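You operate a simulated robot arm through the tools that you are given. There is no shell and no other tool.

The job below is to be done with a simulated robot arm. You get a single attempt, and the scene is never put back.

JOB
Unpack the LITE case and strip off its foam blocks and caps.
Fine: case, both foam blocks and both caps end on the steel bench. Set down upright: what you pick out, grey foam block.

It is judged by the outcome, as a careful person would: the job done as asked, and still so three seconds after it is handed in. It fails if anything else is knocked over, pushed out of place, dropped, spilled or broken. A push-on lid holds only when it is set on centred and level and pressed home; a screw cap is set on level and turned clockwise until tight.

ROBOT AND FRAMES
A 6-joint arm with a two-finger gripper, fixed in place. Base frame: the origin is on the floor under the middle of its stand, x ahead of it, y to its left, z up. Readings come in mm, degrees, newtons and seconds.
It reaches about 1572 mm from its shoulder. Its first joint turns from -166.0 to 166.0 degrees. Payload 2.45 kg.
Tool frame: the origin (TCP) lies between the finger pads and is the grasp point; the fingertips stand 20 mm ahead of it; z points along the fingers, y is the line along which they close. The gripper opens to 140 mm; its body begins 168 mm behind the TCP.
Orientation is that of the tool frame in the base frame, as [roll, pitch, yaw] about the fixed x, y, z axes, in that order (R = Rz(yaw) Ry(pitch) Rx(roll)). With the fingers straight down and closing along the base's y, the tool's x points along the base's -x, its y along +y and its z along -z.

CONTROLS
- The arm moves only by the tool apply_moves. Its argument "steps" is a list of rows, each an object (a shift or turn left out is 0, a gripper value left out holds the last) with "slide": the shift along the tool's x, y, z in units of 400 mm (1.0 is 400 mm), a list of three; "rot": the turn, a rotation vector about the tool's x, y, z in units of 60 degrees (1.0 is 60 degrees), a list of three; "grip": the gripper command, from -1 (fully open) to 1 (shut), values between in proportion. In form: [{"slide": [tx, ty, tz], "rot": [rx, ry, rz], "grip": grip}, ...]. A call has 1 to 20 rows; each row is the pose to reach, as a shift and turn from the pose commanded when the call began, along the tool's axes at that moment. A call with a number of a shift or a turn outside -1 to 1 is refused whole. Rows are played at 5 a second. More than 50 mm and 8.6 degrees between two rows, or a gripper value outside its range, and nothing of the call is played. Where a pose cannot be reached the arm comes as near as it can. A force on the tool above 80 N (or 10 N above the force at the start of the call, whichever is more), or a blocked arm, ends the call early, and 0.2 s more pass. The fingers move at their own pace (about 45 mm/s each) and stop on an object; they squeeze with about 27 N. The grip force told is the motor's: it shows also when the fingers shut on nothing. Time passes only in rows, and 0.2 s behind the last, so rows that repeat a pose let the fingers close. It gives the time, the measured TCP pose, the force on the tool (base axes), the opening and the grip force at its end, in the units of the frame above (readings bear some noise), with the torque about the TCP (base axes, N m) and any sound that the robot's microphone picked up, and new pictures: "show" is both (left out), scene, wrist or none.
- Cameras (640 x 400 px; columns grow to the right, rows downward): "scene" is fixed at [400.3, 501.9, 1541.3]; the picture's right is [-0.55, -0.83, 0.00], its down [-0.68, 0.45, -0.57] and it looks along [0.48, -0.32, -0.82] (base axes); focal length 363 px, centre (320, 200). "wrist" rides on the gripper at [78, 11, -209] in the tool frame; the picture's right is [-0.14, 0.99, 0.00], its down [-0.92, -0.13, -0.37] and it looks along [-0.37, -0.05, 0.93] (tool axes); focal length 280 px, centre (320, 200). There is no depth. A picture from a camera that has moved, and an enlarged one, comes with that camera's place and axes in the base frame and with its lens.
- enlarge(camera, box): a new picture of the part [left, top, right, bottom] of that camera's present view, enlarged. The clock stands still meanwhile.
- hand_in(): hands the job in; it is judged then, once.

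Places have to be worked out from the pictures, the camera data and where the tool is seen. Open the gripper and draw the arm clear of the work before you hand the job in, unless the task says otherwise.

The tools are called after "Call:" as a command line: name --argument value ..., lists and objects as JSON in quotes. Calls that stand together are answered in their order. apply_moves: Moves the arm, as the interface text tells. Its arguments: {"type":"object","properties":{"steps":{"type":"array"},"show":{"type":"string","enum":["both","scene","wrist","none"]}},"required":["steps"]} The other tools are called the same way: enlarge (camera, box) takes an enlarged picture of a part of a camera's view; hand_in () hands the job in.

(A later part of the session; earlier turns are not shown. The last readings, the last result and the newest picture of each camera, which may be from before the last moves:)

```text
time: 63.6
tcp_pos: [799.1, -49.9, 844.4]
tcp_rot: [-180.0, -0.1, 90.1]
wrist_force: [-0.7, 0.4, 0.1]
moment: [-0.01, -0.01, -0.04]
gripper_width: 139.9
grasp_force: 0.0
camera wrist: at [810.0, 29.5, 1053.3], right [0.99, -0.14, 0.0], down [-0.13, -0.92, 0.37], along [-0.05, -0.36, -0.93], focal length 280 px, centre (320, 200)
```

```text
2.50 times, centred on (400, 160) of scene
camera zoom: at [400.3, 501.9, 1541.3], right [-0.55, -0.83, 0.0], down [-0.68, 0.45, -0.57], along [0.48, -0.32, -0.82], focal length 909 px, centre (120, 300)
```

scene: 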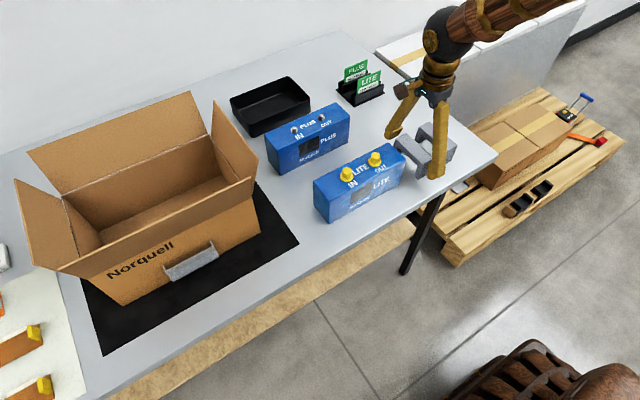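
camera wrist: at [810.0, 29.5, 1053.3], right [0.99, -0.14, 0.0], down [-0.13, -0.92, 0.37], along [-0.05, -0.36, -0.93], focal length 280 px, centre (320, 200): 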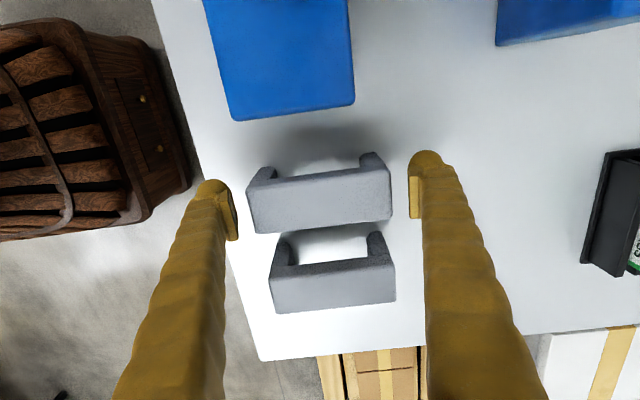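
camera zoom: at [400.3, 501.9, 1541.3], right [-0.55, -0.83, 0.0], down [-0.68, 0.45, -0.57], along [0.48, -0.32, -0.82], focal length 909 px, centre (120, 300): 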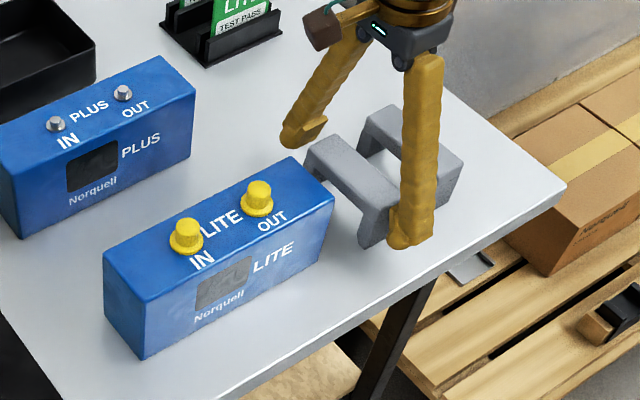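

Both foam blocks stand upright. Next are the caps: I rise and move above the OUT cap, expected near (795, 88), for a closer look at cap height and shape.

Call:
apply_moves --steps '[{"slide": [0, 0, -0.05], "grip": -1}, {"slide": [0, 0, -0.14], "grip": -1}, {"slide": [0, 0, -0.24], "grip": -1}, {"slide": [0, 0, -0.34], "grip": -1}, {"slide": [0.05, -0.003, -0.38], "grip": -0.8}, {"slide": [0.15, -0.006, -0.38], "grip": -0.6}, {"slide": [0.25, -0.01, -0.38], "grip": -0.4}, {"slide": [0.345, -0.0115, -0.38], "grip": -0.2}, {"slide": [0.345, -0.0115, -0.38], "grip": 0}, {"slide": [0.345, -0.0115, -0.38], "grip": 0}]' --show "both"

Call:
enlarge --camera "wrist" --box '[240, 60, 400, 200]'

Call:
enlarge --camera "scene" --box '[310, 130, 430, 230]'

```text
time: 65.8
tcp_pos: [794.2, 89.9, 995.9]
tcp_rot: [-179.9, 0.0, 90.0]
wrist_force: [0.2, -0.4, 0.5]
moment: [-0.01, -0.01, 0.0]
gripper_width: 70.0
grasp_force: 0.0
camera wrist: at [804.4, 168.3, 1205.1], right [0.99, -0.14, 0.0], down [-0.13, -0.92, 0.37], along [-0.05, -0.36, -0.93], focal length 280 px, centre (320, 200)
```

scene: 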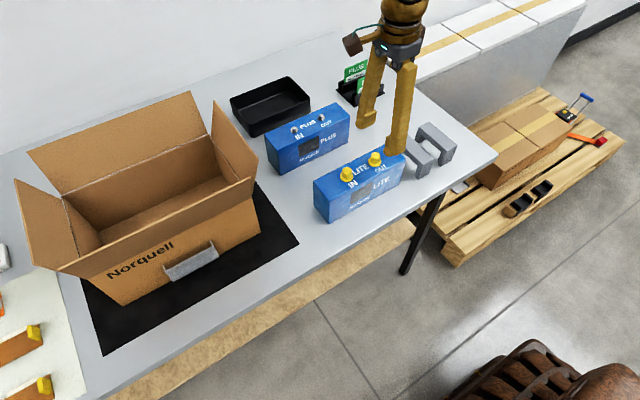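
wrist: 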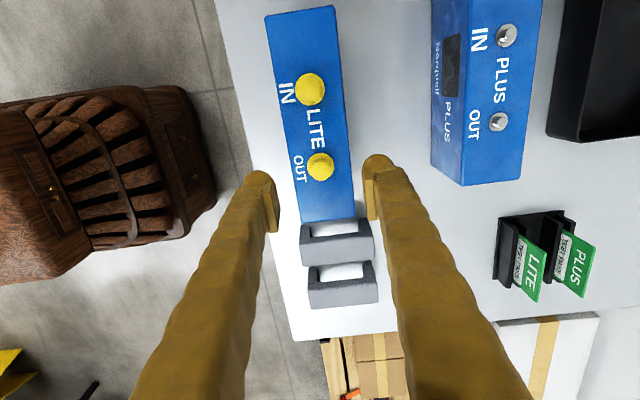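

```text
2.86 times, centred on (320, 130) of wrist
camera zoom: at [804.4, 168.3, 1205.1], right [0.99, -0.14, 0.0], down [-0.13, -0.92, 0.37], along [-0.05, -0.36, -0.93], focal length 801 px, centre (320, 400)
```

zoom: 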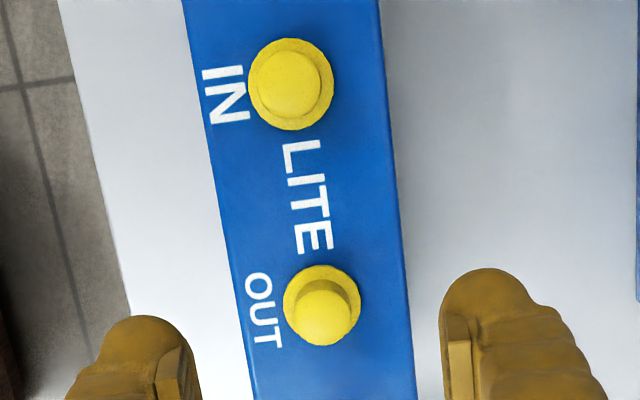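

```text
4.00 times, centred on (370, 180) of scene
camera zoom: at [400.3, 501.9, 1541.3], right [-0.55, -0.83, 0.0], down [-0.68, 0.45, -0.57], along [0.48, -0.32, -0.82], focal length 1454 px, centre (120, 280)
```

zoom: 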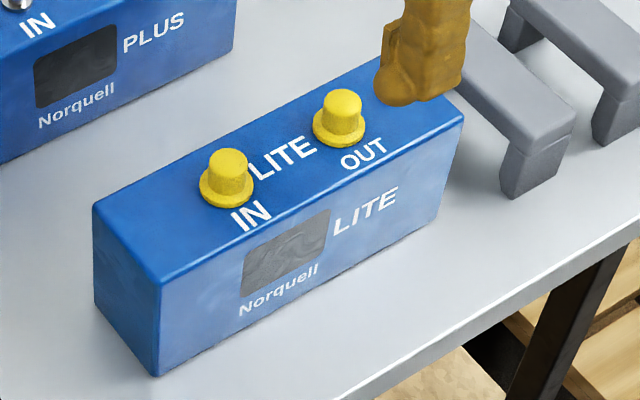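

The caps are smooth flanged push-on plugs about 20 mm across, topping out near z≈917 over a case top at about 898. I narrow the opening to about 45 mm and lower to just above the OUT cap to check alignment.

Call:
apply_moves --steps '[{"slide": [0, 0, 0], "grip": 0.357}, {"slide": [0, 0, 0.04], "grip": 0.357}, {"slide": [0, 0, 0.09], "grip": 0.357}, {"slide": [0, 0, 0.13], "grip": 0.357}, {"slide": [0, 0, 0.13], "grip": 0.357}]' --show "both"

Call:
enlarge --camera "wrist" --box '[240, 100, 420, 240]'

Call:
enlarge --camera "scene" --box '[310, 110, 430, 210]'

```text
time: 67.0
tcp_pos: [796.2, 88.1, 943.3]
tcp_rot: [-179.9, -0.1, 90.0]
wrist_force: [-0.1, 0.5, 0.3]
moment: [0.02, 0.01, -0.04]
gripper_width: 45.3
grasp_force: 0.1
camera wrist: at [805.3, 167.4, 1153.2], right [0.99, -0.14, 0.0], down [-0.13, -0.92, 0.37], along [-0.05, -0.36, -0.93], focal length 280 px, centre (320, 200)
```

scene: 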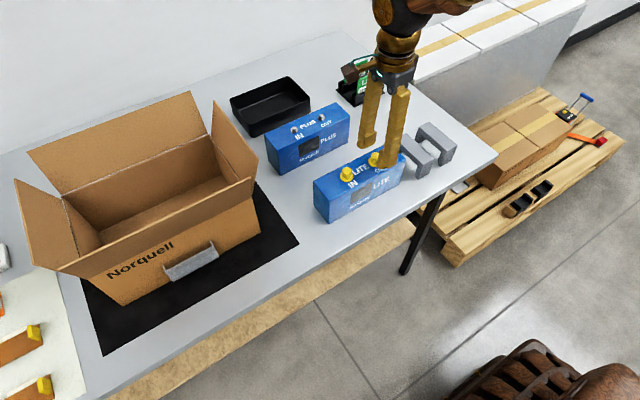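
wrist: 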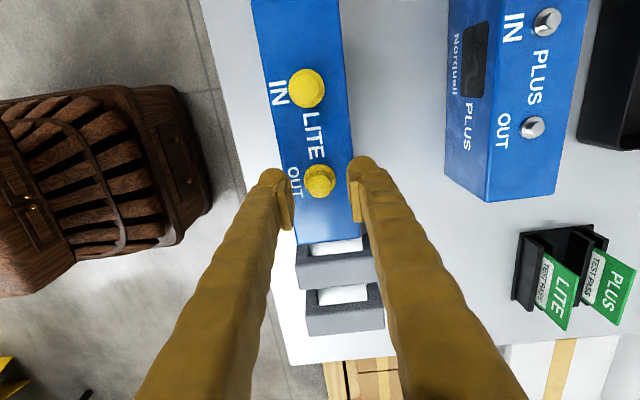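

```text
2.86 times, centred on (330, 170) of wrist
camera zoom: at [805.3, 167.4, 1153.2], right [0.99, -0.14, 0.0], down [-0.13, -0.92, 0.37], along [-0.05, -0.36, -0.93], focal length 801 px, centre (291, 286)
```

zoom: 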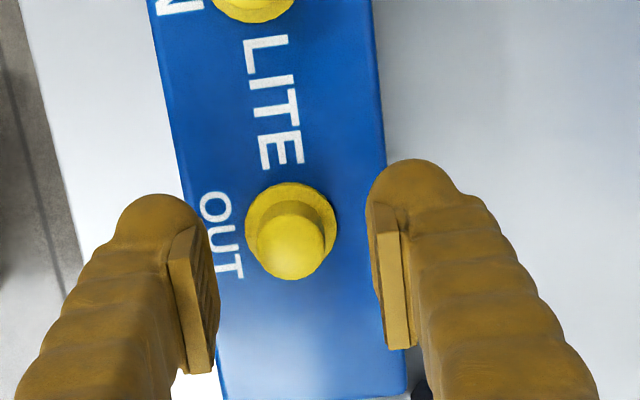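

```text
4.00 times, centred on (370, 160) of scene
camera zoom: at [400.3, 501.9, 1541.3], right [-0.55, -0.83, 0.0], down [-0.68, 0.45, -0.57], along [0.48, -0.32, -0.82], focal length 1454 px, centre (120, 360)
```

zoom: 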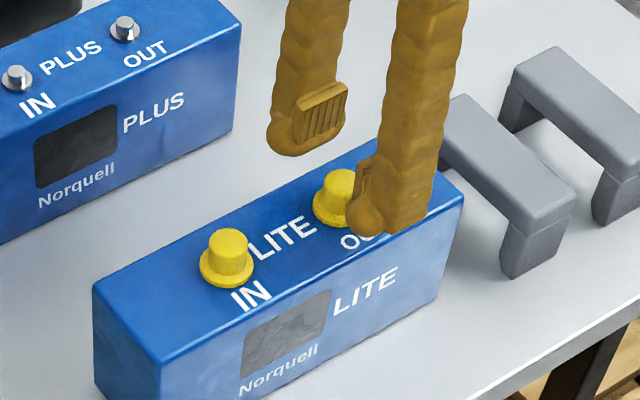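

The cap is centred between the pads. I lower to TCP z≈921, leaving the tips about 3 mm above the case top, and check for contact.

Call:
apply_moves --steps '[{"slide": [0, 0, 0.02], "grip": 0.357}, {"slide": [0, 0, 0.04], "grip": 0.357}, {"slide": [0, 0, 0.055], "grip": 0.357}, {"slide": [0, 0, 0.055], "grip": 0.357}]' --show "both"

Call:
enlarge --camera "scene" --box '[330, 120, 430, 200]'

Call:
enlarge --camera "wrist" --box '[240, 120, 400, 240]'

```text
time: 68.0
tcp_pos: [794.6, 90.0, 923.1]
tcp_rot: [180.0, 0.0, 90.0]
wrist_force: [0.6, 0.4, -0.8]
moment: [0.01, 0.01, 0.02]
gripper_width: 45.2
grasp_force: 0.0
camera wrist: at [806.0, 167.8, 1130.6], right [0.99, -0.14, 0.0], down [-0.13, -0.92, 0.37], along [-0.05, -0.36, -0.93], focal length 280 px, centre (320, 200)
```

scene: 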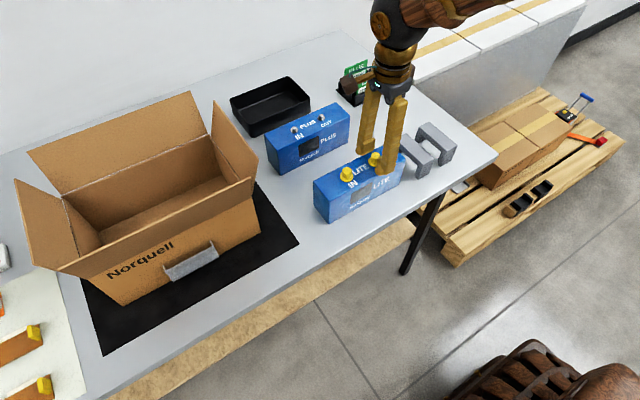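
wrist: 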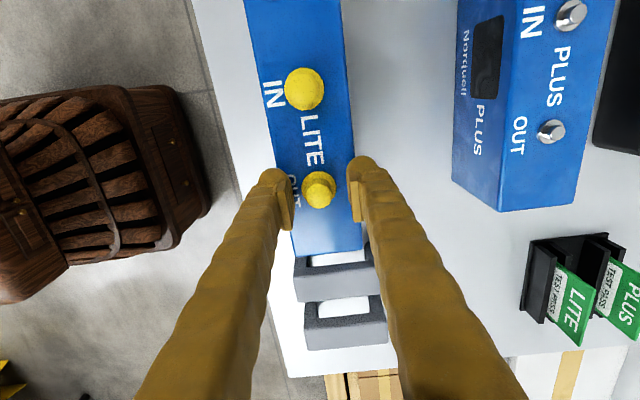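

```text
5.00 times, centred on (380, 160) of scene
camera zoom: at [400.3, 501.9, 1541.3], right [-0.55, -0.83, 0.0], down [-0.68, 0.45, -0.57], along [0.48, -0.32, -0.82], focal length 1817 px, centre (20, 400)
```

zoom: 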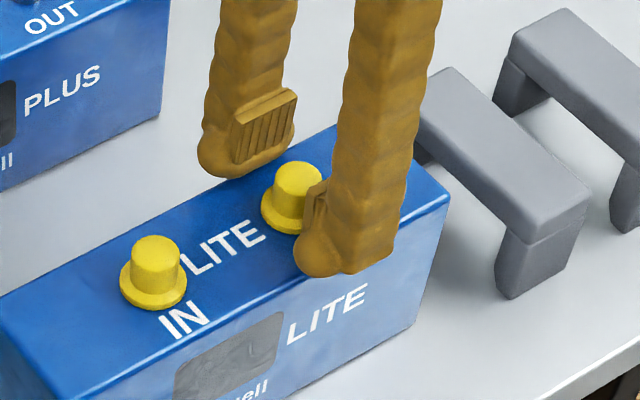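

```text
3.33 times, centred on (320, 180) of wrist
camera zoom: at [806.0, 167.8, 1130.6], right [0.99, -0.14, 0.0], down [-0.13, -0.92, 0.37], along [-0.05, -0.36, -0.93], focal length 935 px, centre (320, 267)
```

zoom: 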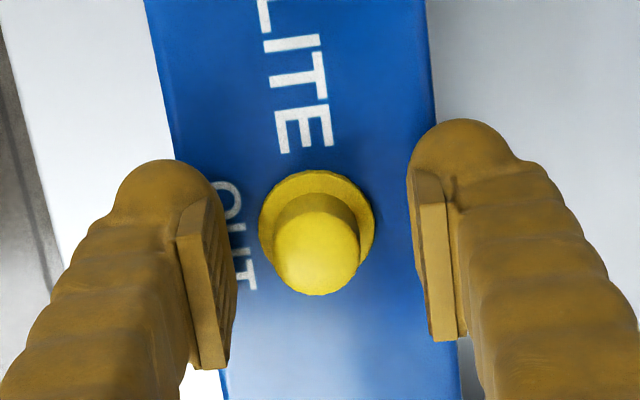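

No contact, and the pads flank the cap body. I close on the cap and read the result before pulling.

Call:
apply_moves --steps '[{"slide": [0, 0, 0], "grip": 0.55}, {"slide": [0, 0, 0], "grip": 0.7}, {"slide": [0, 0, 0], "grip": 1}, {"slide": [0, 0, 0], "grip": 1}, {"slide": [0, 0, 0], "grip": 1}]' --show "both"

Call:
enlarge --camera "scene" --box '[330, 120, 430, 200]'

Call:
enlarge --camera "wrist" --box '[240, 120, 400, 240]'

```text
time: 69.2
tcp_pos: [795.4, 89.5, 921.9]
tcp_rot: [180.0, 0.0, 89.9]
wrist_force: [-1.9, -1.6, -1.5]
moment: [0.01, 0.04, 0.06]
gripper_width: 16.9
grasp_force: 26.9
camera wrist: at [806.0, 167.8, 1130.6], right [0.99, -0.14, 0.0], down [-0.13, -0.92, 0.37], along [-0.05, -0.36, -0.93], focal length 280 px, centre (320, 200)
```

scene: 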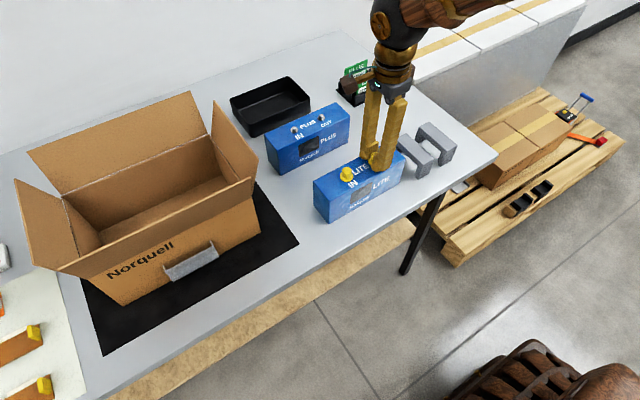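
wrist: 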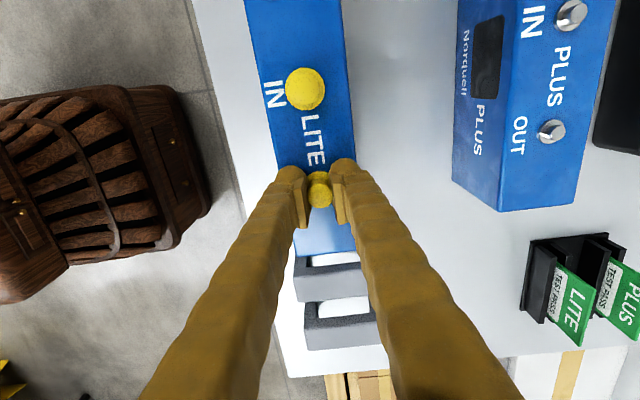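

```text
5.00 times, centred on (380, 160) of scene
camera zoom: at [400.3, 501.9, 1541.3], right [-0.55, -0.83, 0.0], down [-0.68, 0.45, -0.57], along [0.48, -0.32, -0.82], focal length 1817 px, centre (20, 400)
```

zoom: 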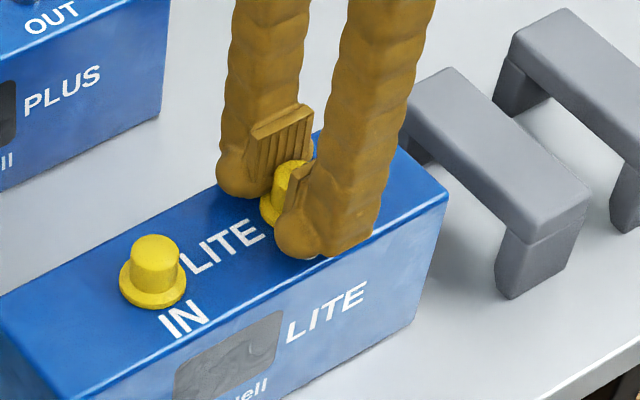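

```text
3.33 times, centred on (320, 180) of wrist
camera zoom: at [806.0, 167.8, 1130.6], right [0.99, -0.14, 0.0], down [-0.13, -0.92, 0.37], along [-0.05, -0.36, -0.93], focal length 935 px, centre (320, 267)
```

zoom: 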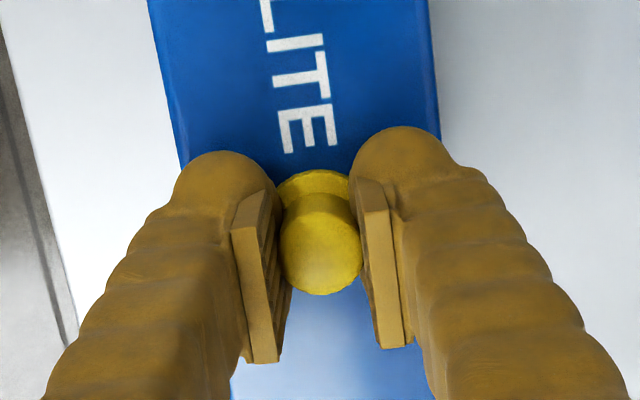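

The pads hold the cap body with 27 N. I pull up slightly and read the force.

Call:
apply_moves --steps '[{"slide": [0, 0, -0.002], "grip": 1}, {"slide": [0, 0, -0.004], "grip": 1}, {"slide": [0, 0, -0.004], "grip": 1}]' --show "none"

```text
time: 70.0
tcp_pos: [795.6, 88.1, 924.5]
tcp_rot: [180.0, -0.1, 90.0]
wrist_force: [0.4, -0.2, 0.2]
moment: [0.0, -0.06, 0.04]
gripper_width: 17.0
grasp_force: 27.2
```

Almost no resistance. I raise another 8 mm and look at whether the cap, and only the cap, is coming up.

Call:
apply_moves --steps '[{"slide": [0, 0, -0.005], "grip": 1}, {"slide": [0, 0, -0.01], "grip": 1}, {"slide": [0, 0, -0.02], "grip": 1}, {"slide": [0, 0, -0.02], "grip": 1}]' --show "both"

Call:
enlarge --camera "scene" --box '[310, 110, 430, 230]'

Call:
enlarge --camera "wrist" --box '[240, 120, 400, 240]'

```text
time: 71.0
tcp_pos: [794.8, 88.3, 931.2]
tcp_rot: [180.0, -0.1, 90.0]
wrist_force: [0.5, 0.4, 0.3]
moment: [-0.01, 0.0, -0.01]
gripper_width: 16.7
grasp_force: 27.0
camera wrist: at [806.3, 168.0, 1139.9], right [0.99, -0.14, 0.0], down [-0.13, -0.92, 0.37], along [-0.05, -0.36, -0.93], focal length 280 px, centre (320, 200)
```

scene: 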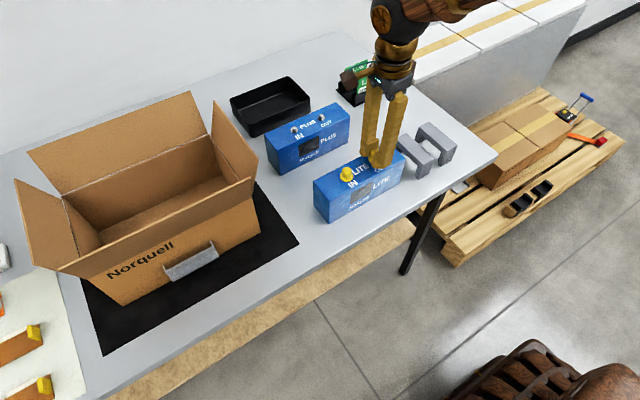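
wrist: 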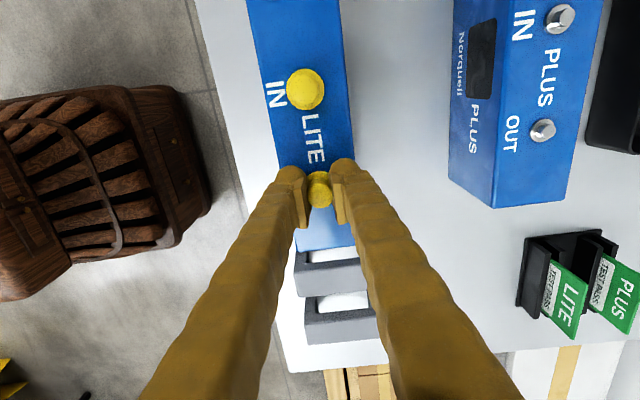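

```text
3.33 times, centred on (370, 170) of scene
camera zoom: at [400.3, 501.9, 1541.3], right [-0.55, -0.83, 0.0], down [-0.68, 0.45, -0.57], along [0.48, -0.32, -0.82], focal length 1211 px, centre (153, 300)
```

zoom: 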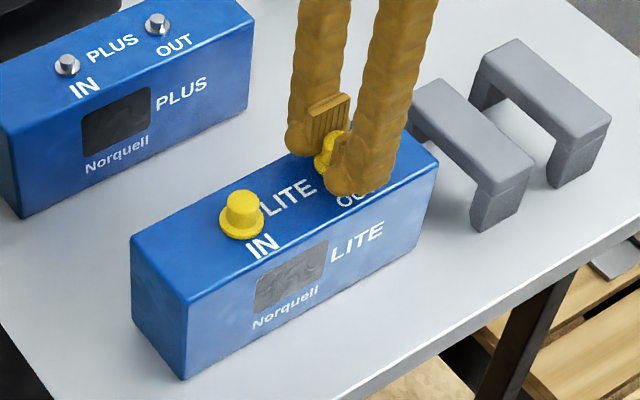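

```text
3.33 times, centred on (320, 180) of wrist
camera zoom: at [806.3, 168.0, 1139.9], right [0.99, -0.14, 0.0], down [-0.13, -0.92, 0.37], along [-0.05, -0.36, -0.93], focal length 935 px, centre (320, 267)
```

zoom: 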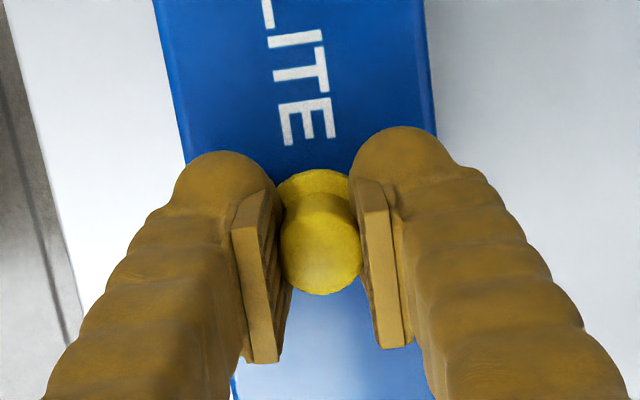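

The OUT cap rides with the gripper and the case has not moved. I lift it clear and carry it toward free bench at about (915, −40), between the PLUS unit and the card holder.

Call:
apply_moves --steps '[{"slide": [0, 0, -0.05], "grip": 1}, {"slide": [0, 0, -0.12], "grip": 1}, {"slide": [0, 0, -0.19], "grip": 1}, {"slide": [-0.06, 0.06, -0.19], "grip": 1}, {"slide": [-0.13, 0.125, -0.19], "grip": 1}, {"slide": [-0.2, 0.19, -0.19], "grip": 1}, {"slide": [-0.27, 0.255, -0.19], "grip": 1}, {"slide": [-0.32, 0.3, -0.17], "grip": 1}, {"slide": [-0.32, 0.3, -0.08], "grip": 1}, {"slide": [-0.32, 0.3, 0.02], "grip": 1}, {"slide": [-0.32, 0.3, 0.11], "grip": 1}, {"slide": [-0.32, 0.3, 0.18], "grip": 1}, {"slide": [-0.32, 0.3, 0.21], "grip": 1}, {"slide": [-0.32, 0.3, 0.21], "grip": 1}]' --show "both"

Call:
enlarge --camera "scene" --box '[310, 60, 490, 230]'

```text
time: 74.0
tcp_pos: [913.5, -39.3, 848.2]
tcp_rot: [179.9, 0.0, 89.9]
wrist_force: [0.2, 0.2, 0.7]
moment: [0.02, -0.05, 0.0]
gripper_width: 16.6
grasp_force: 27.0
camera wrist: at [925.1, 39.4, 1057.5], right [0.99, -0.14, 0.0], down [-0.13, -0.92, 0.37], along [-0.05, -0.36, -0.93], focal length 280 px, centre (320, 200)
```

scene: 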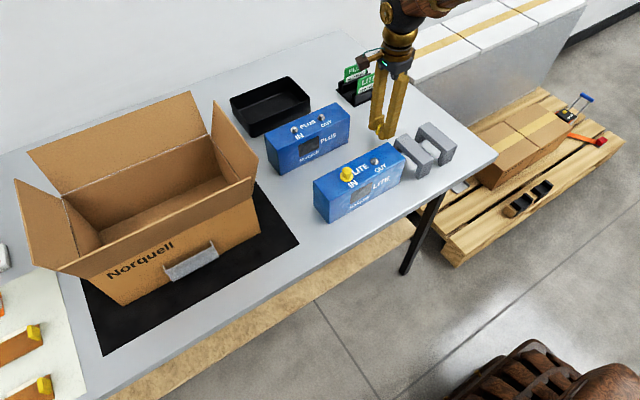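
wrist: 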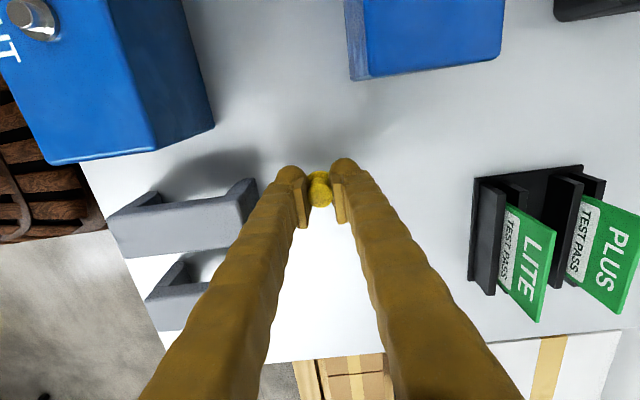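

```text
2.35 times, centred on (400, 145) of scene
camera zoom: at [400.3, 501.9, 1541.3], right [-0.55, -0.83, 0.0], down [-0.68, 0.45, -0.57], along [0.48, -0.32, -0.82], focal length 855 px, centre (132, 329)
```

zoom: 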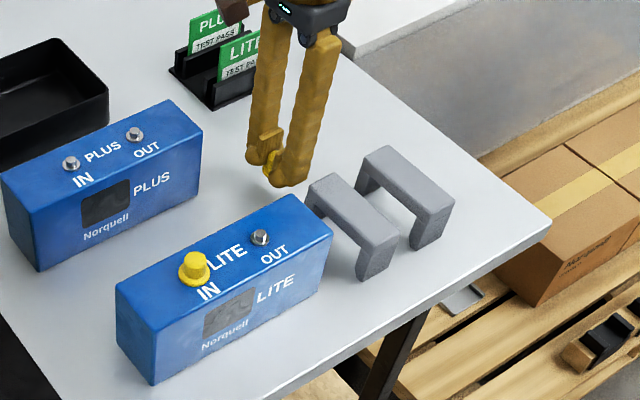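

The OUT jack is now bare. I shift another 15 mm away from the foam block for finger clearance and lower toward the bench, with expected contact near TCP z≈826.

Call:
apply_moves --steps '[{"slide": [0, 0.0375, 0], "grip": 1}, {"slide": [0, 0.0375, 0.015], "grip": 1}, {"slide": [0, 0.0375, 0.03], "grip": 1}, {"slide": [0, 0.0375, 0.04], "grip": 1}, {"slide": [0, 0.0375, 0.04], "grip": 1}]' --show "scene"

Call:
enlarge --camera "scene" --box '[340, 80, 460, 180]'

```text
time: 75.2
tcp_pos: [929.3, -39.5, 832.8]
tcp_rot: [-180.0, 0.0, 90.0]
wrist_force: [-0.1, 0.2, 0.5]
moment: [-0.01, -0.03, 0.0]
gripper_width: 16.4
grasp_force: 27.1
```

scene: 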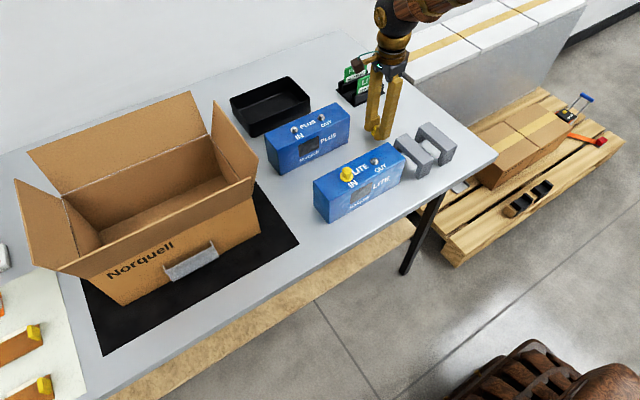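

```text
4.00 times, centred on (400, 130) of scene
camera zoom: at [400.3, 501.9, 1541.3], right [-0.55, -0.83, 0.0], down [-0.68, 0.45, -0.57], along [0.48, -0.32, -0.82], focal length 1454 px, centre (0, 480)
```

zoom: 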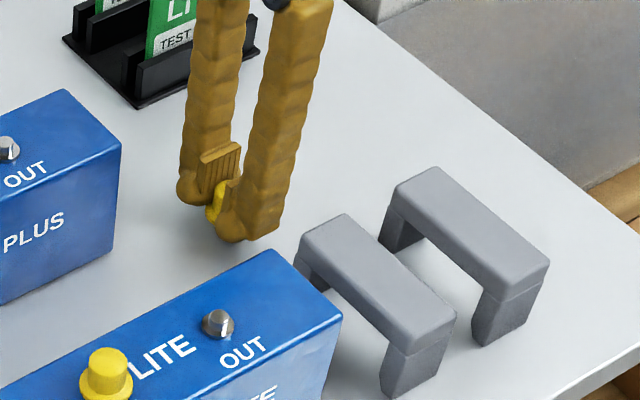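

The cap is close to the bench with shadows converging under the tips. I step down in small increments, watching the force.

Call:
apply_moves --steps '[{"slide": [0, 0, 0.0025], "grip": 1}, {"slide": [0, 0, 0.005], "grip": 1}, {"slide": [0, 0, 0.0075], "grip": 1}, {"slide": [0, 0, 0.0075], "grip": 1}]' --show "none"

Call:
apply_moves --steps '[{"slide": [0, 0, 0.0025], "grip": 1}, {"slide": [0, 0, 0.0025], "grip": 1}]' --show "none"

```text
time: 76.2
tcp_pos: [931.0, -39.4, 829.4]
tcp_rot: [180.0, 0.0, 90.0]
wrist_force: [0.3, 0.4, -0.6]
moment: [0.02, -0.01, -0.01]
gripper_width: 16.5
grasp_force: 26.7
```

```text
time: 76.8
tcp_pos: [930.6, -40.3, 827.5]
tcp_rot: [-179.9, 0.0, 90.0]
wrist_force: [0.5, 0.2, -0.2]
moment: [-0.03, 0.05, 0.01]
gripper_width: 16.5
grasp_force: 27.5
```

Call:
apply_moves --steps '[{"slide": [0, 0, 0.0025], "grip": 1}, {"slide": [0, 0, 0.0025], "grip": 1}]' --show "none"

Call:
apply_moves --steps '[{"slide": [0, 0, 0.0025], "grip": 1}, {"slide": [0, 0, 0.0025], "grip": 1}]' --show "none"

```text
time: 77.4
tcp_pos: [931.3, -39.5, 826.6]
tcp_rot: [180.0, 0.0, 89.9]
wrist_force: [0.5, -1.1, 1.0]
moment: [0.03, 0.02, 0.0]
gripper_width: 16.6
grasp_force: 27.5
```

```text
time: 78.0
tcp_pos: [930.1, -40.4, 825.9]
tcp_rot: [-180.0, -0.1, 90.0]
wrist_force: [0.5, -0.7, -1.9]
moment: [0.02, -0.02, 0.0]
gripper_width: 16.3
grasp_force: 26.9
```

Still free at z≈826. I keep stepping a millimetre at a time.

Call:
apply_moves --steps '[{"slide": [0, 0, 0.0025], "grip": 1}, {"slide": [0, 0, 0.0025], "grip": 1}]' --show "none"

Call:
apply_moves --steps '[{"slide": [0, 0, 0.0025], "grip": 1}, {"slide": [0, 0, 0.0025], "grip": 1}]' --show "both"

Call:
enlarge --camera "scene" --box '[350, 90, 430, 150]'

Call:
enlarge --camera "wrist" --box '[240, 120, 400, 240]'

```text
time: 78.6
tcp_pos: [930.6, -39.3, 825.4]
tcp_rot: [-180.0, 0.0, 89.9]
wrist_force: [0.5, -0.6, 0.4]
moment: [0.02, -0.04, -0.02]
gripper_width: 16.7
grasp_force: 27.0
```

```text
time: 79.2
tcp_pos: [931.0, -38.4, 823.5]
tcp_rot: [180.0, 0.0, 90.0]
wrist_force: [-0.1, 0.6, 0.0]
moment: [-0.01, 0.01, -0.04]
gripper_width: 16.3
grasp_force: 27.1
camera wrist: at [941.1, 39.3, 1032.4], right [0.99, -0.14, 0.0], down [-0.13, -0.92, 0.37], along [-0.05, -0.36, -0.93], focal length 280 px, centre (320, 200)
```

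scene: 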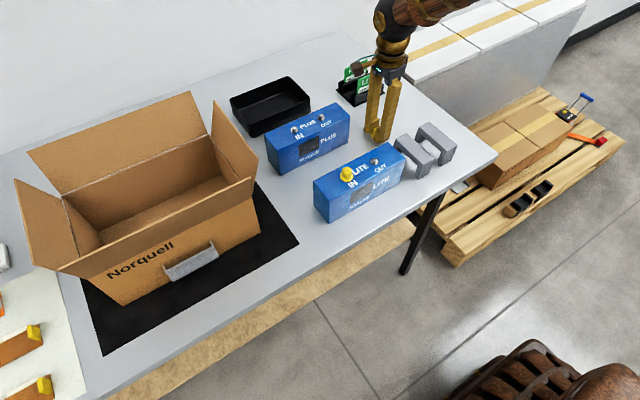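
wrist: 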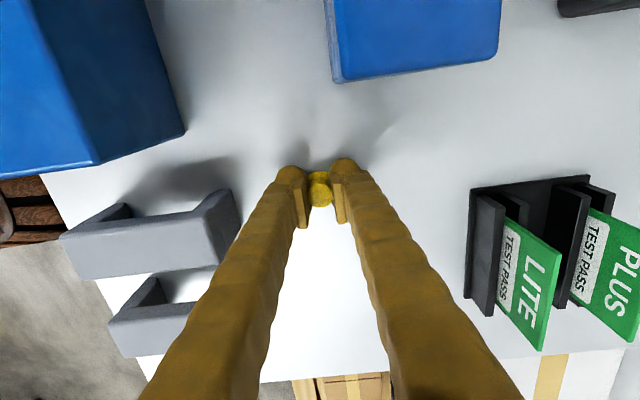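

```text
6.67 times, centred on (390, 120) of scene
camera zoom: at [400.3, 501.9, 1541.3], right [-0.55, -0.83, 0.0], down [-0.68, 0.45, -0.57], along [0.48, -0.32, -0.82], focal length 2423 px, centre (-147, 733)
```

zoom: 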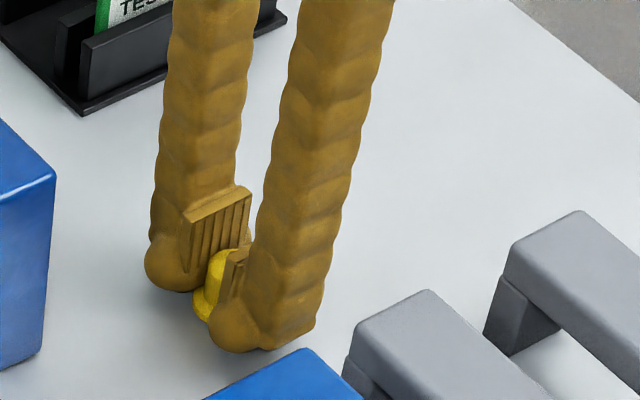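

```text
3.33 times, centred on (320, 180) of wrist
camera zoom: at [941.1, 39.3, 1032.4], right [0.99, -0.14, 0.0], down [-0.13, -0.92, 0.37], along [-0.05, -0.36, -0.93], focal length 935 px, centre (320, 267)
```

zoom: 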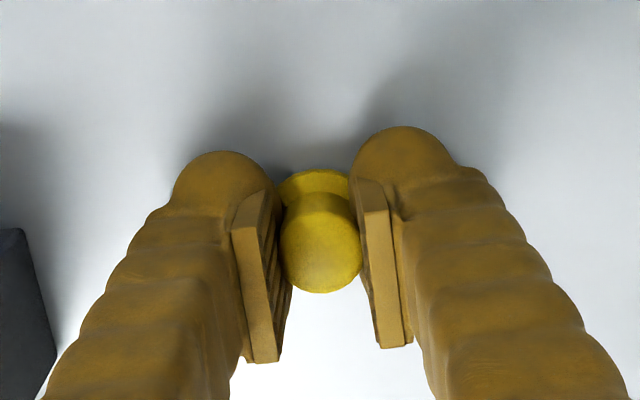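

Cap and tips look within a few millimetres of the bench. I continue in 1 mm steps until the force responds.

Call:
apply_moves --steps '[{"slide": [0, 0, 0.0025], "grip": 1}, {"slide": [0, 0, 0.0025], "grip": 1}]' --show "none"

Call:
apply_moves --steps '[{"slide": [0, 0, 0.0025], "grip": 1}, {"slide": [0, 0, 0.0025], "grip": 1}]' --show "none"

```text
time: 79.8
tcp_pos: [930.5, -40.5, 822.6]
tcp_rot: [180.0, -0.1, 90.0]
wrist_force: [0.0, 0.6, -0.6]
moment: [-0.02, 0.01, 0.0]
gripper_width: 16.4
grasp_force: 26.8
```

```text
time: 80.4
tcp_pos: [929.8, -40.5, 821.9]
tcp_rot: [-180.0, 0.0, 90.0]
wrist_force: [0.0, -1.2, -0.2]
moment: [-0.02, -0.03, 0.0]
gripper_width: 16.4
grasp_force: 26.9
```

Call:
apply_moves --steps '[{"slide": [0, 0, 0.0025], "grip": 1}, {"slide": [0, 0, 0.0025], "grip": 1}]' --show "none"

Call:
apply_moves --steps '[{"slide": [0, 0, 0.002], "grip": 1}, {"slide": [0, 0, 0.002], "grip": 1}]' --show "none"

```text
time: 81.0
tcp_pos: [930.3, -40.3, 821.9]
tcp_rot: [179.9, 0.0, 90.0]
wrist_force: [-0.9, 0.9, 12.9]
moment: [0.03, 0.04, -0.01]
gripper_width: 16.5
grasp_force: 27.0
```

```text
time: 81.6
tcp_pos: [929.0, -39.7, 820.6]
tcp_rot: [179.9, -0.1, 90.0]
wrist_force: [2.6, -1.9, 21.9]
moment: [-0.09, -0.03, 0.0]
gripper_width: 16.1
grasp_force: 26.9
```

Contact at TCP z≈821. I ease back a fraction and open a little, just enough to release the cap.

Call:
apply_moves --steps '[{"slide": [0, 0, -0.003], "grip": 1}, {"slide": [0, 0, -0.003], "grip": 0.7}, {"slide": [0, 0, -0.003], "grip": 0.55}, {"slide": [0, 0, -0.003], "grip": 0.4}, {"slide": [0, 0, -0.003], "grip": 0.4}]' --show "both"

Call:
enlarge --camera "scene" --box '[350, 90, 430, 150]'

Call:
enlarge --camera "wrist" --box '[240, 120, 400, 240]'

```text
time: 82.8
tcp_pos: [929.0, -39.6, 820.4]
tcp_rot: [180.0, 0.1, 90.0]
wrist_force: [0.0, -0.3, 0.4]
moment: [0.03, -0.01, 0.01]
gripper_width: 42.2
grasp_force: 0.0
camera wrist: at [940.5, 38.5, 1029.7], right [0.99, -0.14, 0.0], down [-0.13, -0.92, 0.37], along [-0.05, -0.36, -0.93], focal length 280 px, centre (320, 200)
```

scene: 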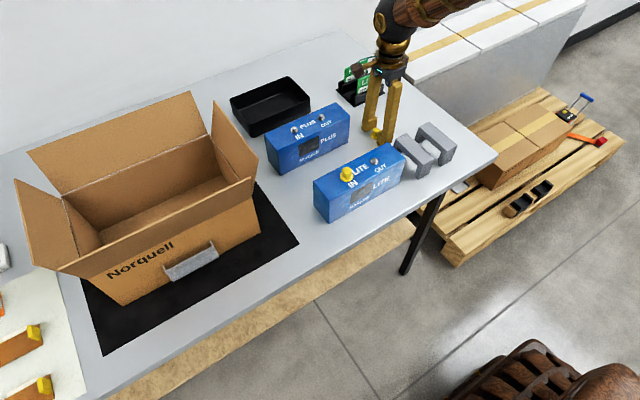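
wrist: 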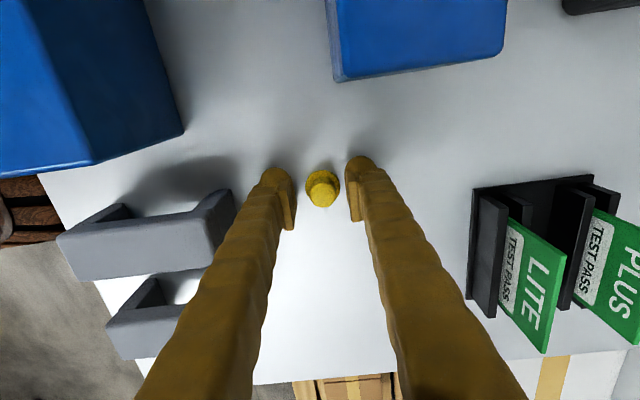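

```text
6.67 times, centred on (390, 120) of scene
camera zoom: at [400.3, 501.9, 1541.3], right [-0.55, -0.83, 0.0], down [-0.68, 0.45, -0.57], along [0.48, -0.32, -0.82], focal length 2423 px, centre (-147, 733)
```

zoom: 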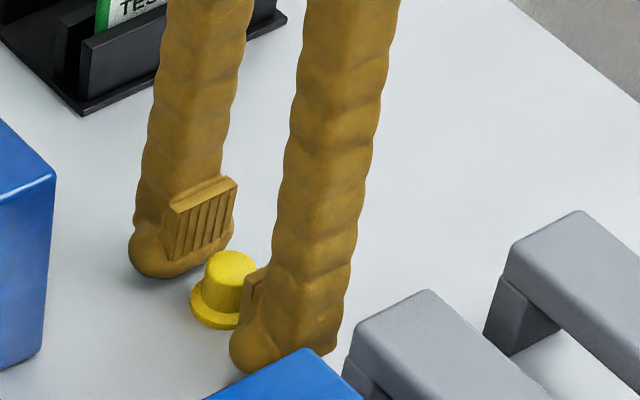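

```text
3.33 times, centred on (320, 180) of wrist
camera zoom: at [940.5, 38.5, 1029.7], right [0.99, -0.14, 0.0], down [-0.13, -0.92, 0.37], along [-0.05, -0.36, -0.93], focal length 935 px, centre (320, 267)
```

zoom: 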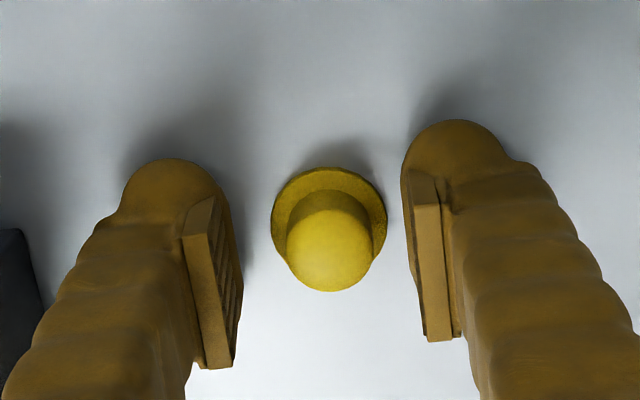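

The OUT cap stands flat on the bench. I rise straight off it and go over to the IN cap at about (795, 170).

Call:
apply_moves --steps '[{"slide": [0, 0, -0.04], "grip": 0.4}, {"slide": [0, 0, -0.12], "grip": 0.4}, {"slide": [0, 0, -0.22], "grip": 0.357}, {"slide": [0, 0, -0.32], "grip": 0.357}, {"slide": [0, 0, -0.41], "grip": 0.357}, {"slide": [0.06, -0.04, -0.45], "grip": 0.357}, {"slide": [0.15, -0.095, -0.45], "grip": 0.357}, {"slide": [0.24, -0.155, -0.45], "grip": 0.357}, {"slide": [0.33, -0.215, -0.45], "grip": 0.357}, {"slide": [0.42, -0.275, -0.45], "grip": 0.357}, {"slide": [0.49, -0.32, -0.45], "grip": 0.357}, {"slide": [0.525, -0.336, -0.45], "grip": 0.357}, {"slide": [0.525, -0.336, -0.45], "grip": 0.357}]' --show "both"

Call:
enlarge --camera "wrist" --box '[240, 100, 400, 220]'

Call:
enlarge --camera "scene" --box '[300, 70, 480, 230]'

```text
time: 85.6
tcp_pos: [796.2, 170.6, 1001.0]
tcp_rot: [-180.0, 0.0, 90.0]
wrist_force: [-0.3, 0.2, -0.1]
moment: [0.0, 0.01, -0.01]
gripper_width: 45.1
grasp_force: 0.1
camera wrist: at [806.8, 249.0, 1210.0], right [0.99, -0.14, 0.0], down [-0.13, -0.92, 0.37], along [-0.05, -0.36, -0.93], focal length 280 px, centre (320, 200)
```

scene: 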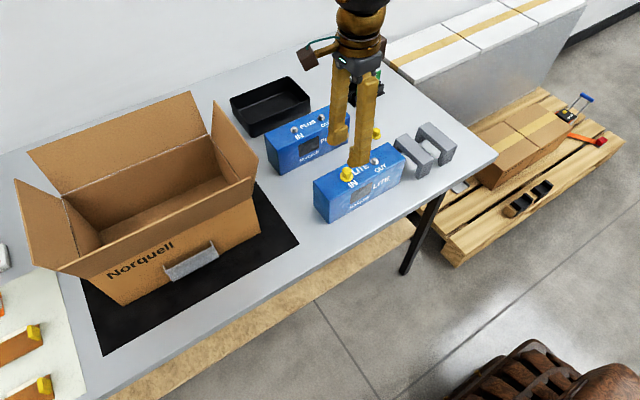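
wrist: 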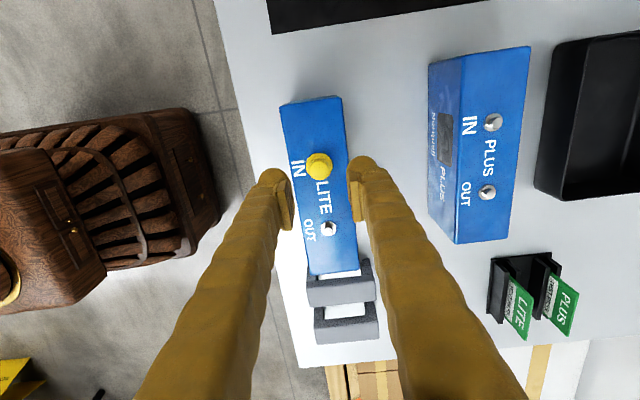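

```text
3.33 times, centred on (320, 160) of wrist
camera zoom: at [806.8, 249.0, 1210.0], right [0.99, -0.14, 0.0], down [-0.13, -0.92, 0.37], along [-0.05, -0.36, -0.93], focal length 935 px, centre (320, 333)
```

zoom: 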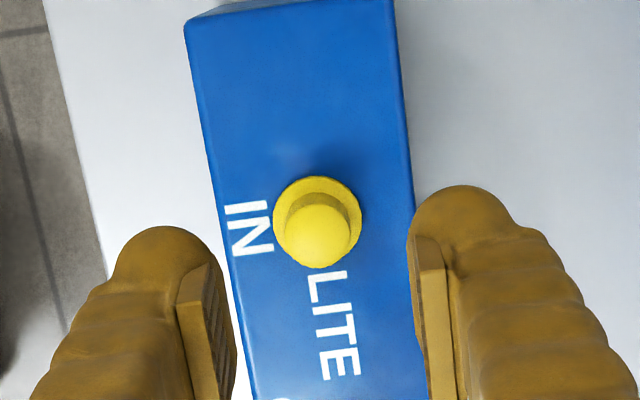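

```text
2.50 times, centred on (390, 150) of scene
camera zoom: at [400.3, 501.9, 1541.3], right [-0.55, -0.83, 0.0], down [-0.68, 0.45, -0.57], along [0.48, -0.32, -0.82], focal length 909 px, centre (145, 325)
```

zoom: 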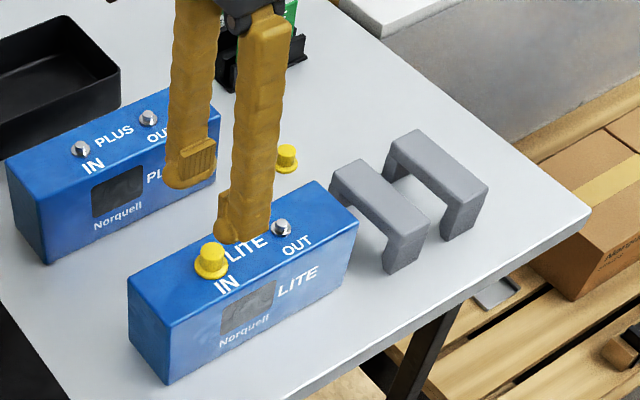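

The IN cap reads about (794, 168.5) and sits between the pads. I trim the position slightly and lower to TCP z≈922 as before.

Call:
apply_moves --steps '[{"slide": [-0.004, -0.0025, 0.05], "grip": 0.357}, {"slide": [-0.004, -0.0025, 0.11], "grip": 0.357}, {"slide": [-0.004, -0.0025, 0.155], "grip": 0.357}, {"slide": [-0.004, -0.0025, 0.185], "grip": 0.357}, {"slide": [-0.004, -0.0025, 0.1975], "grip": 0.357}, {"slide": [-0.004, -0.0025, 0.1975], "grip": 0.357}]' --show "both"

Call:
enlarge --camera "wrist" --box '[240, 120, 400, 240]'

Call:
enlarge --camera "scene" --box '[310, 130, 410, 210]'

```text
time: 87.0
tcp_pos: [796.2, 169.4, 922.4]
tcp_rot: [-179.9, 0.0, 90.0]
wrist_force: [0.8, 0.3, -1.1]
moment: [-0.02, 0.05, 0.0]
gripper_width: 45.1
grasp_force: 0.0
camera wrist: at [806.6, 247.9, 1131.1], right [0.99, -0.14, 0.0], down [-0.13, -0.92, 0.37], along [-0.05, -0.36, -0.93], focal length 280 px, centre (320, 200)
```

scene: 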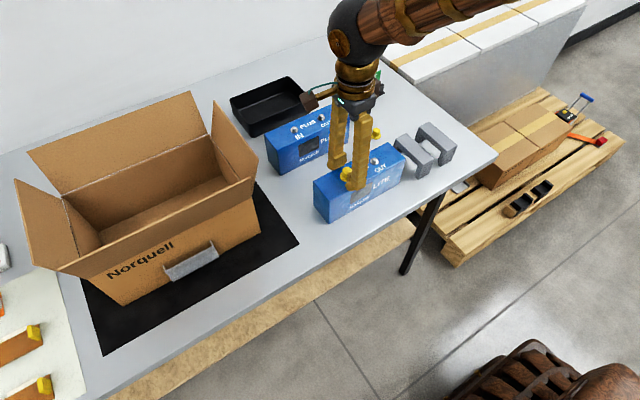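
wrist: 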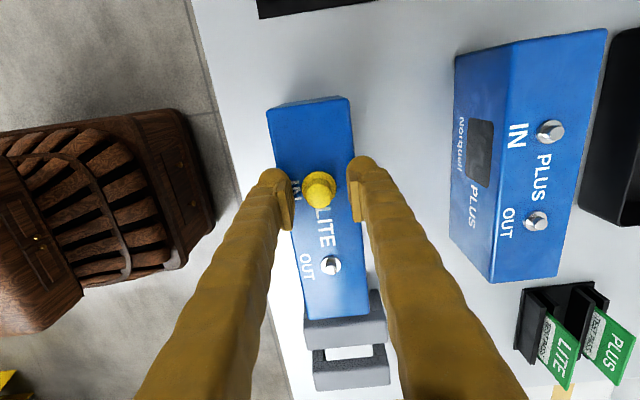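

```text
3.33 times, centred on (320, 180) of wrist
camera zoom: at [806.6, 247.9, 1131.1], right [0.99, -0.14, 0.0], down [-0.13, -0.92, 0.37], along [-0.05, -0.36, -0.93], focal length 935 px, centre (320, 267)
```

zoom: 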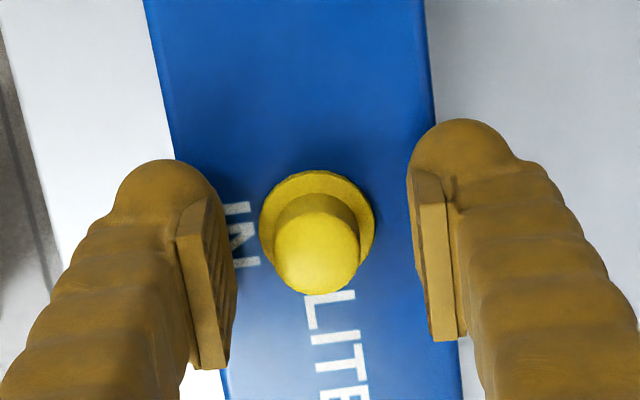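

```text
5.00 times, centred on (360, 170) of scene
camera zoom: at [400.3, 501.9, 1541.3], right [-0.55, -0.83, 0.0], down [-0.68, 0.45, -0.57], along [0.48, -0.32, -0.82], focal length 1817 px, centre (120, 350)
```

zoom: 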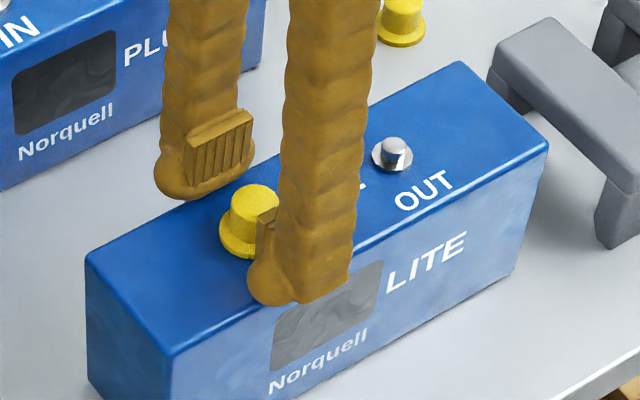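

The geometry matches the OUT cap grasp. I close on it and then pull up gently.

Call:
apply_moves --steps '[{"slide": [0, 0, 0], "grip": 0.55}, {"slide": [0, 0, 0], "grip": 0.7}, {"slide": [0, 0, 0], "grip": 1}, {"slide": [0, 0, 0], "grip": 1}, {"slide": [0, 0, 0], "grip": 1}]' --show "none"

Call:
apply_moves --steps '[{"slide": [0, 0, -0.003], "grip": 1}, {"slide": [0, 0, -0.006], "grip": 1}, {"slide": [0, 0, -0.012], "grip": 1}, {"slide": [0, 0, -0.02], "grip": 1}, {"slide": [0, 0, -0.02], "grip": 1}]' --show "both"

Call:
enlarge --camera "scene" --box '[300, 110, 420, 230]'

Call:
enlarge --camera "wrist" --box '[240, 120, 400, 240]'

```text
time: 88.2
tcp_pos: [795.0, 169.9, 922.4]
tcp_rot: [180.0, -0.1, 90.0]
wrist_force: [-1.4, 0.4, -2.6]
moment: [0.05, 0.01, 0.0]
gripper_width: 16.4
grasp_force: 27.1
```

```text
time: 89.4
tcp_pos: [794.9, 168.9, 930.5]
tcp_rot: [-179.9, 0.0, 90.0]
wrist_force: [-0.2, -0.7, -0.1]
moment: [-0.02, -0.05, 0.03]
gripper_width: 16.4
grasp_force: 26.8
camera wrist: at [805.1, 247.2, 1139.0], right [0.99, -0.14, 0.0], down [-0.13, -0.92, 0.37], along [-0.05, -0.36, -0.93], focal length 280 px, centre (320, 200)
```

scene: 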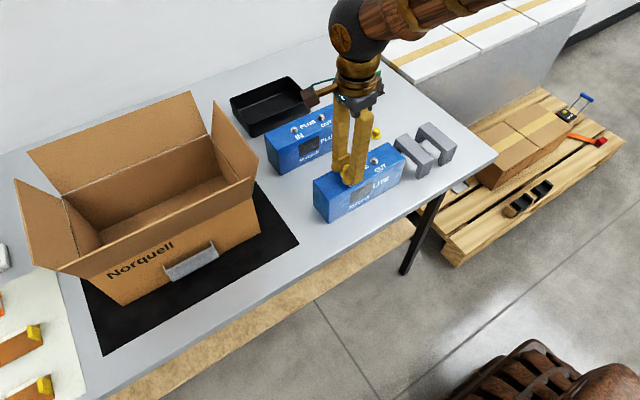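
wrist: 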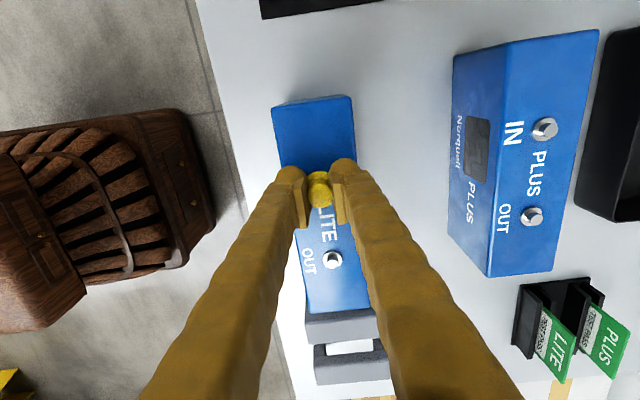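

```text
3.33 times, centred on (360, 170) of scene
camera zoom: at [400.3, 501.9, 1541.3], right [-0.55, -0.83, 0.0], down [-0.68, 0.45, -0.57], along [0.48, -0.32, -0.82], focal length 1211 px, centre (187, 300)
```

zoom: 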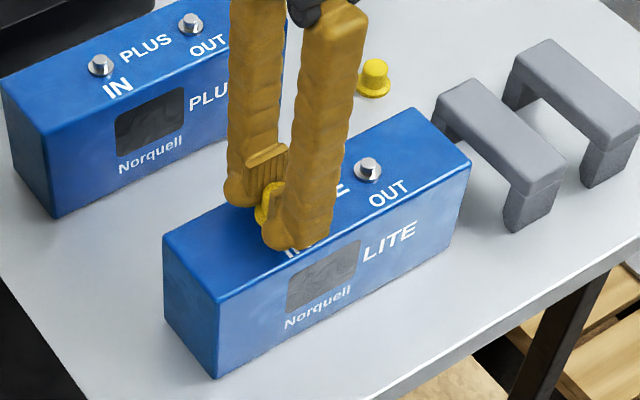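

```text
3.33 times, centred on (320, 180) of wrist
camera zoom: at [805.1, 247.2, 1139.0], right [0.99, -0.14, 0.0], down [-0.13, -0.92, 0.37], along [-0.05, -0.36, -0.93], focal length 935 px, centre (320, 267)
```

zoom: 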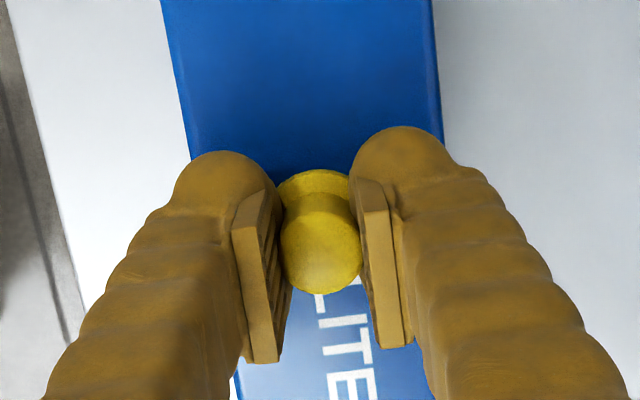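

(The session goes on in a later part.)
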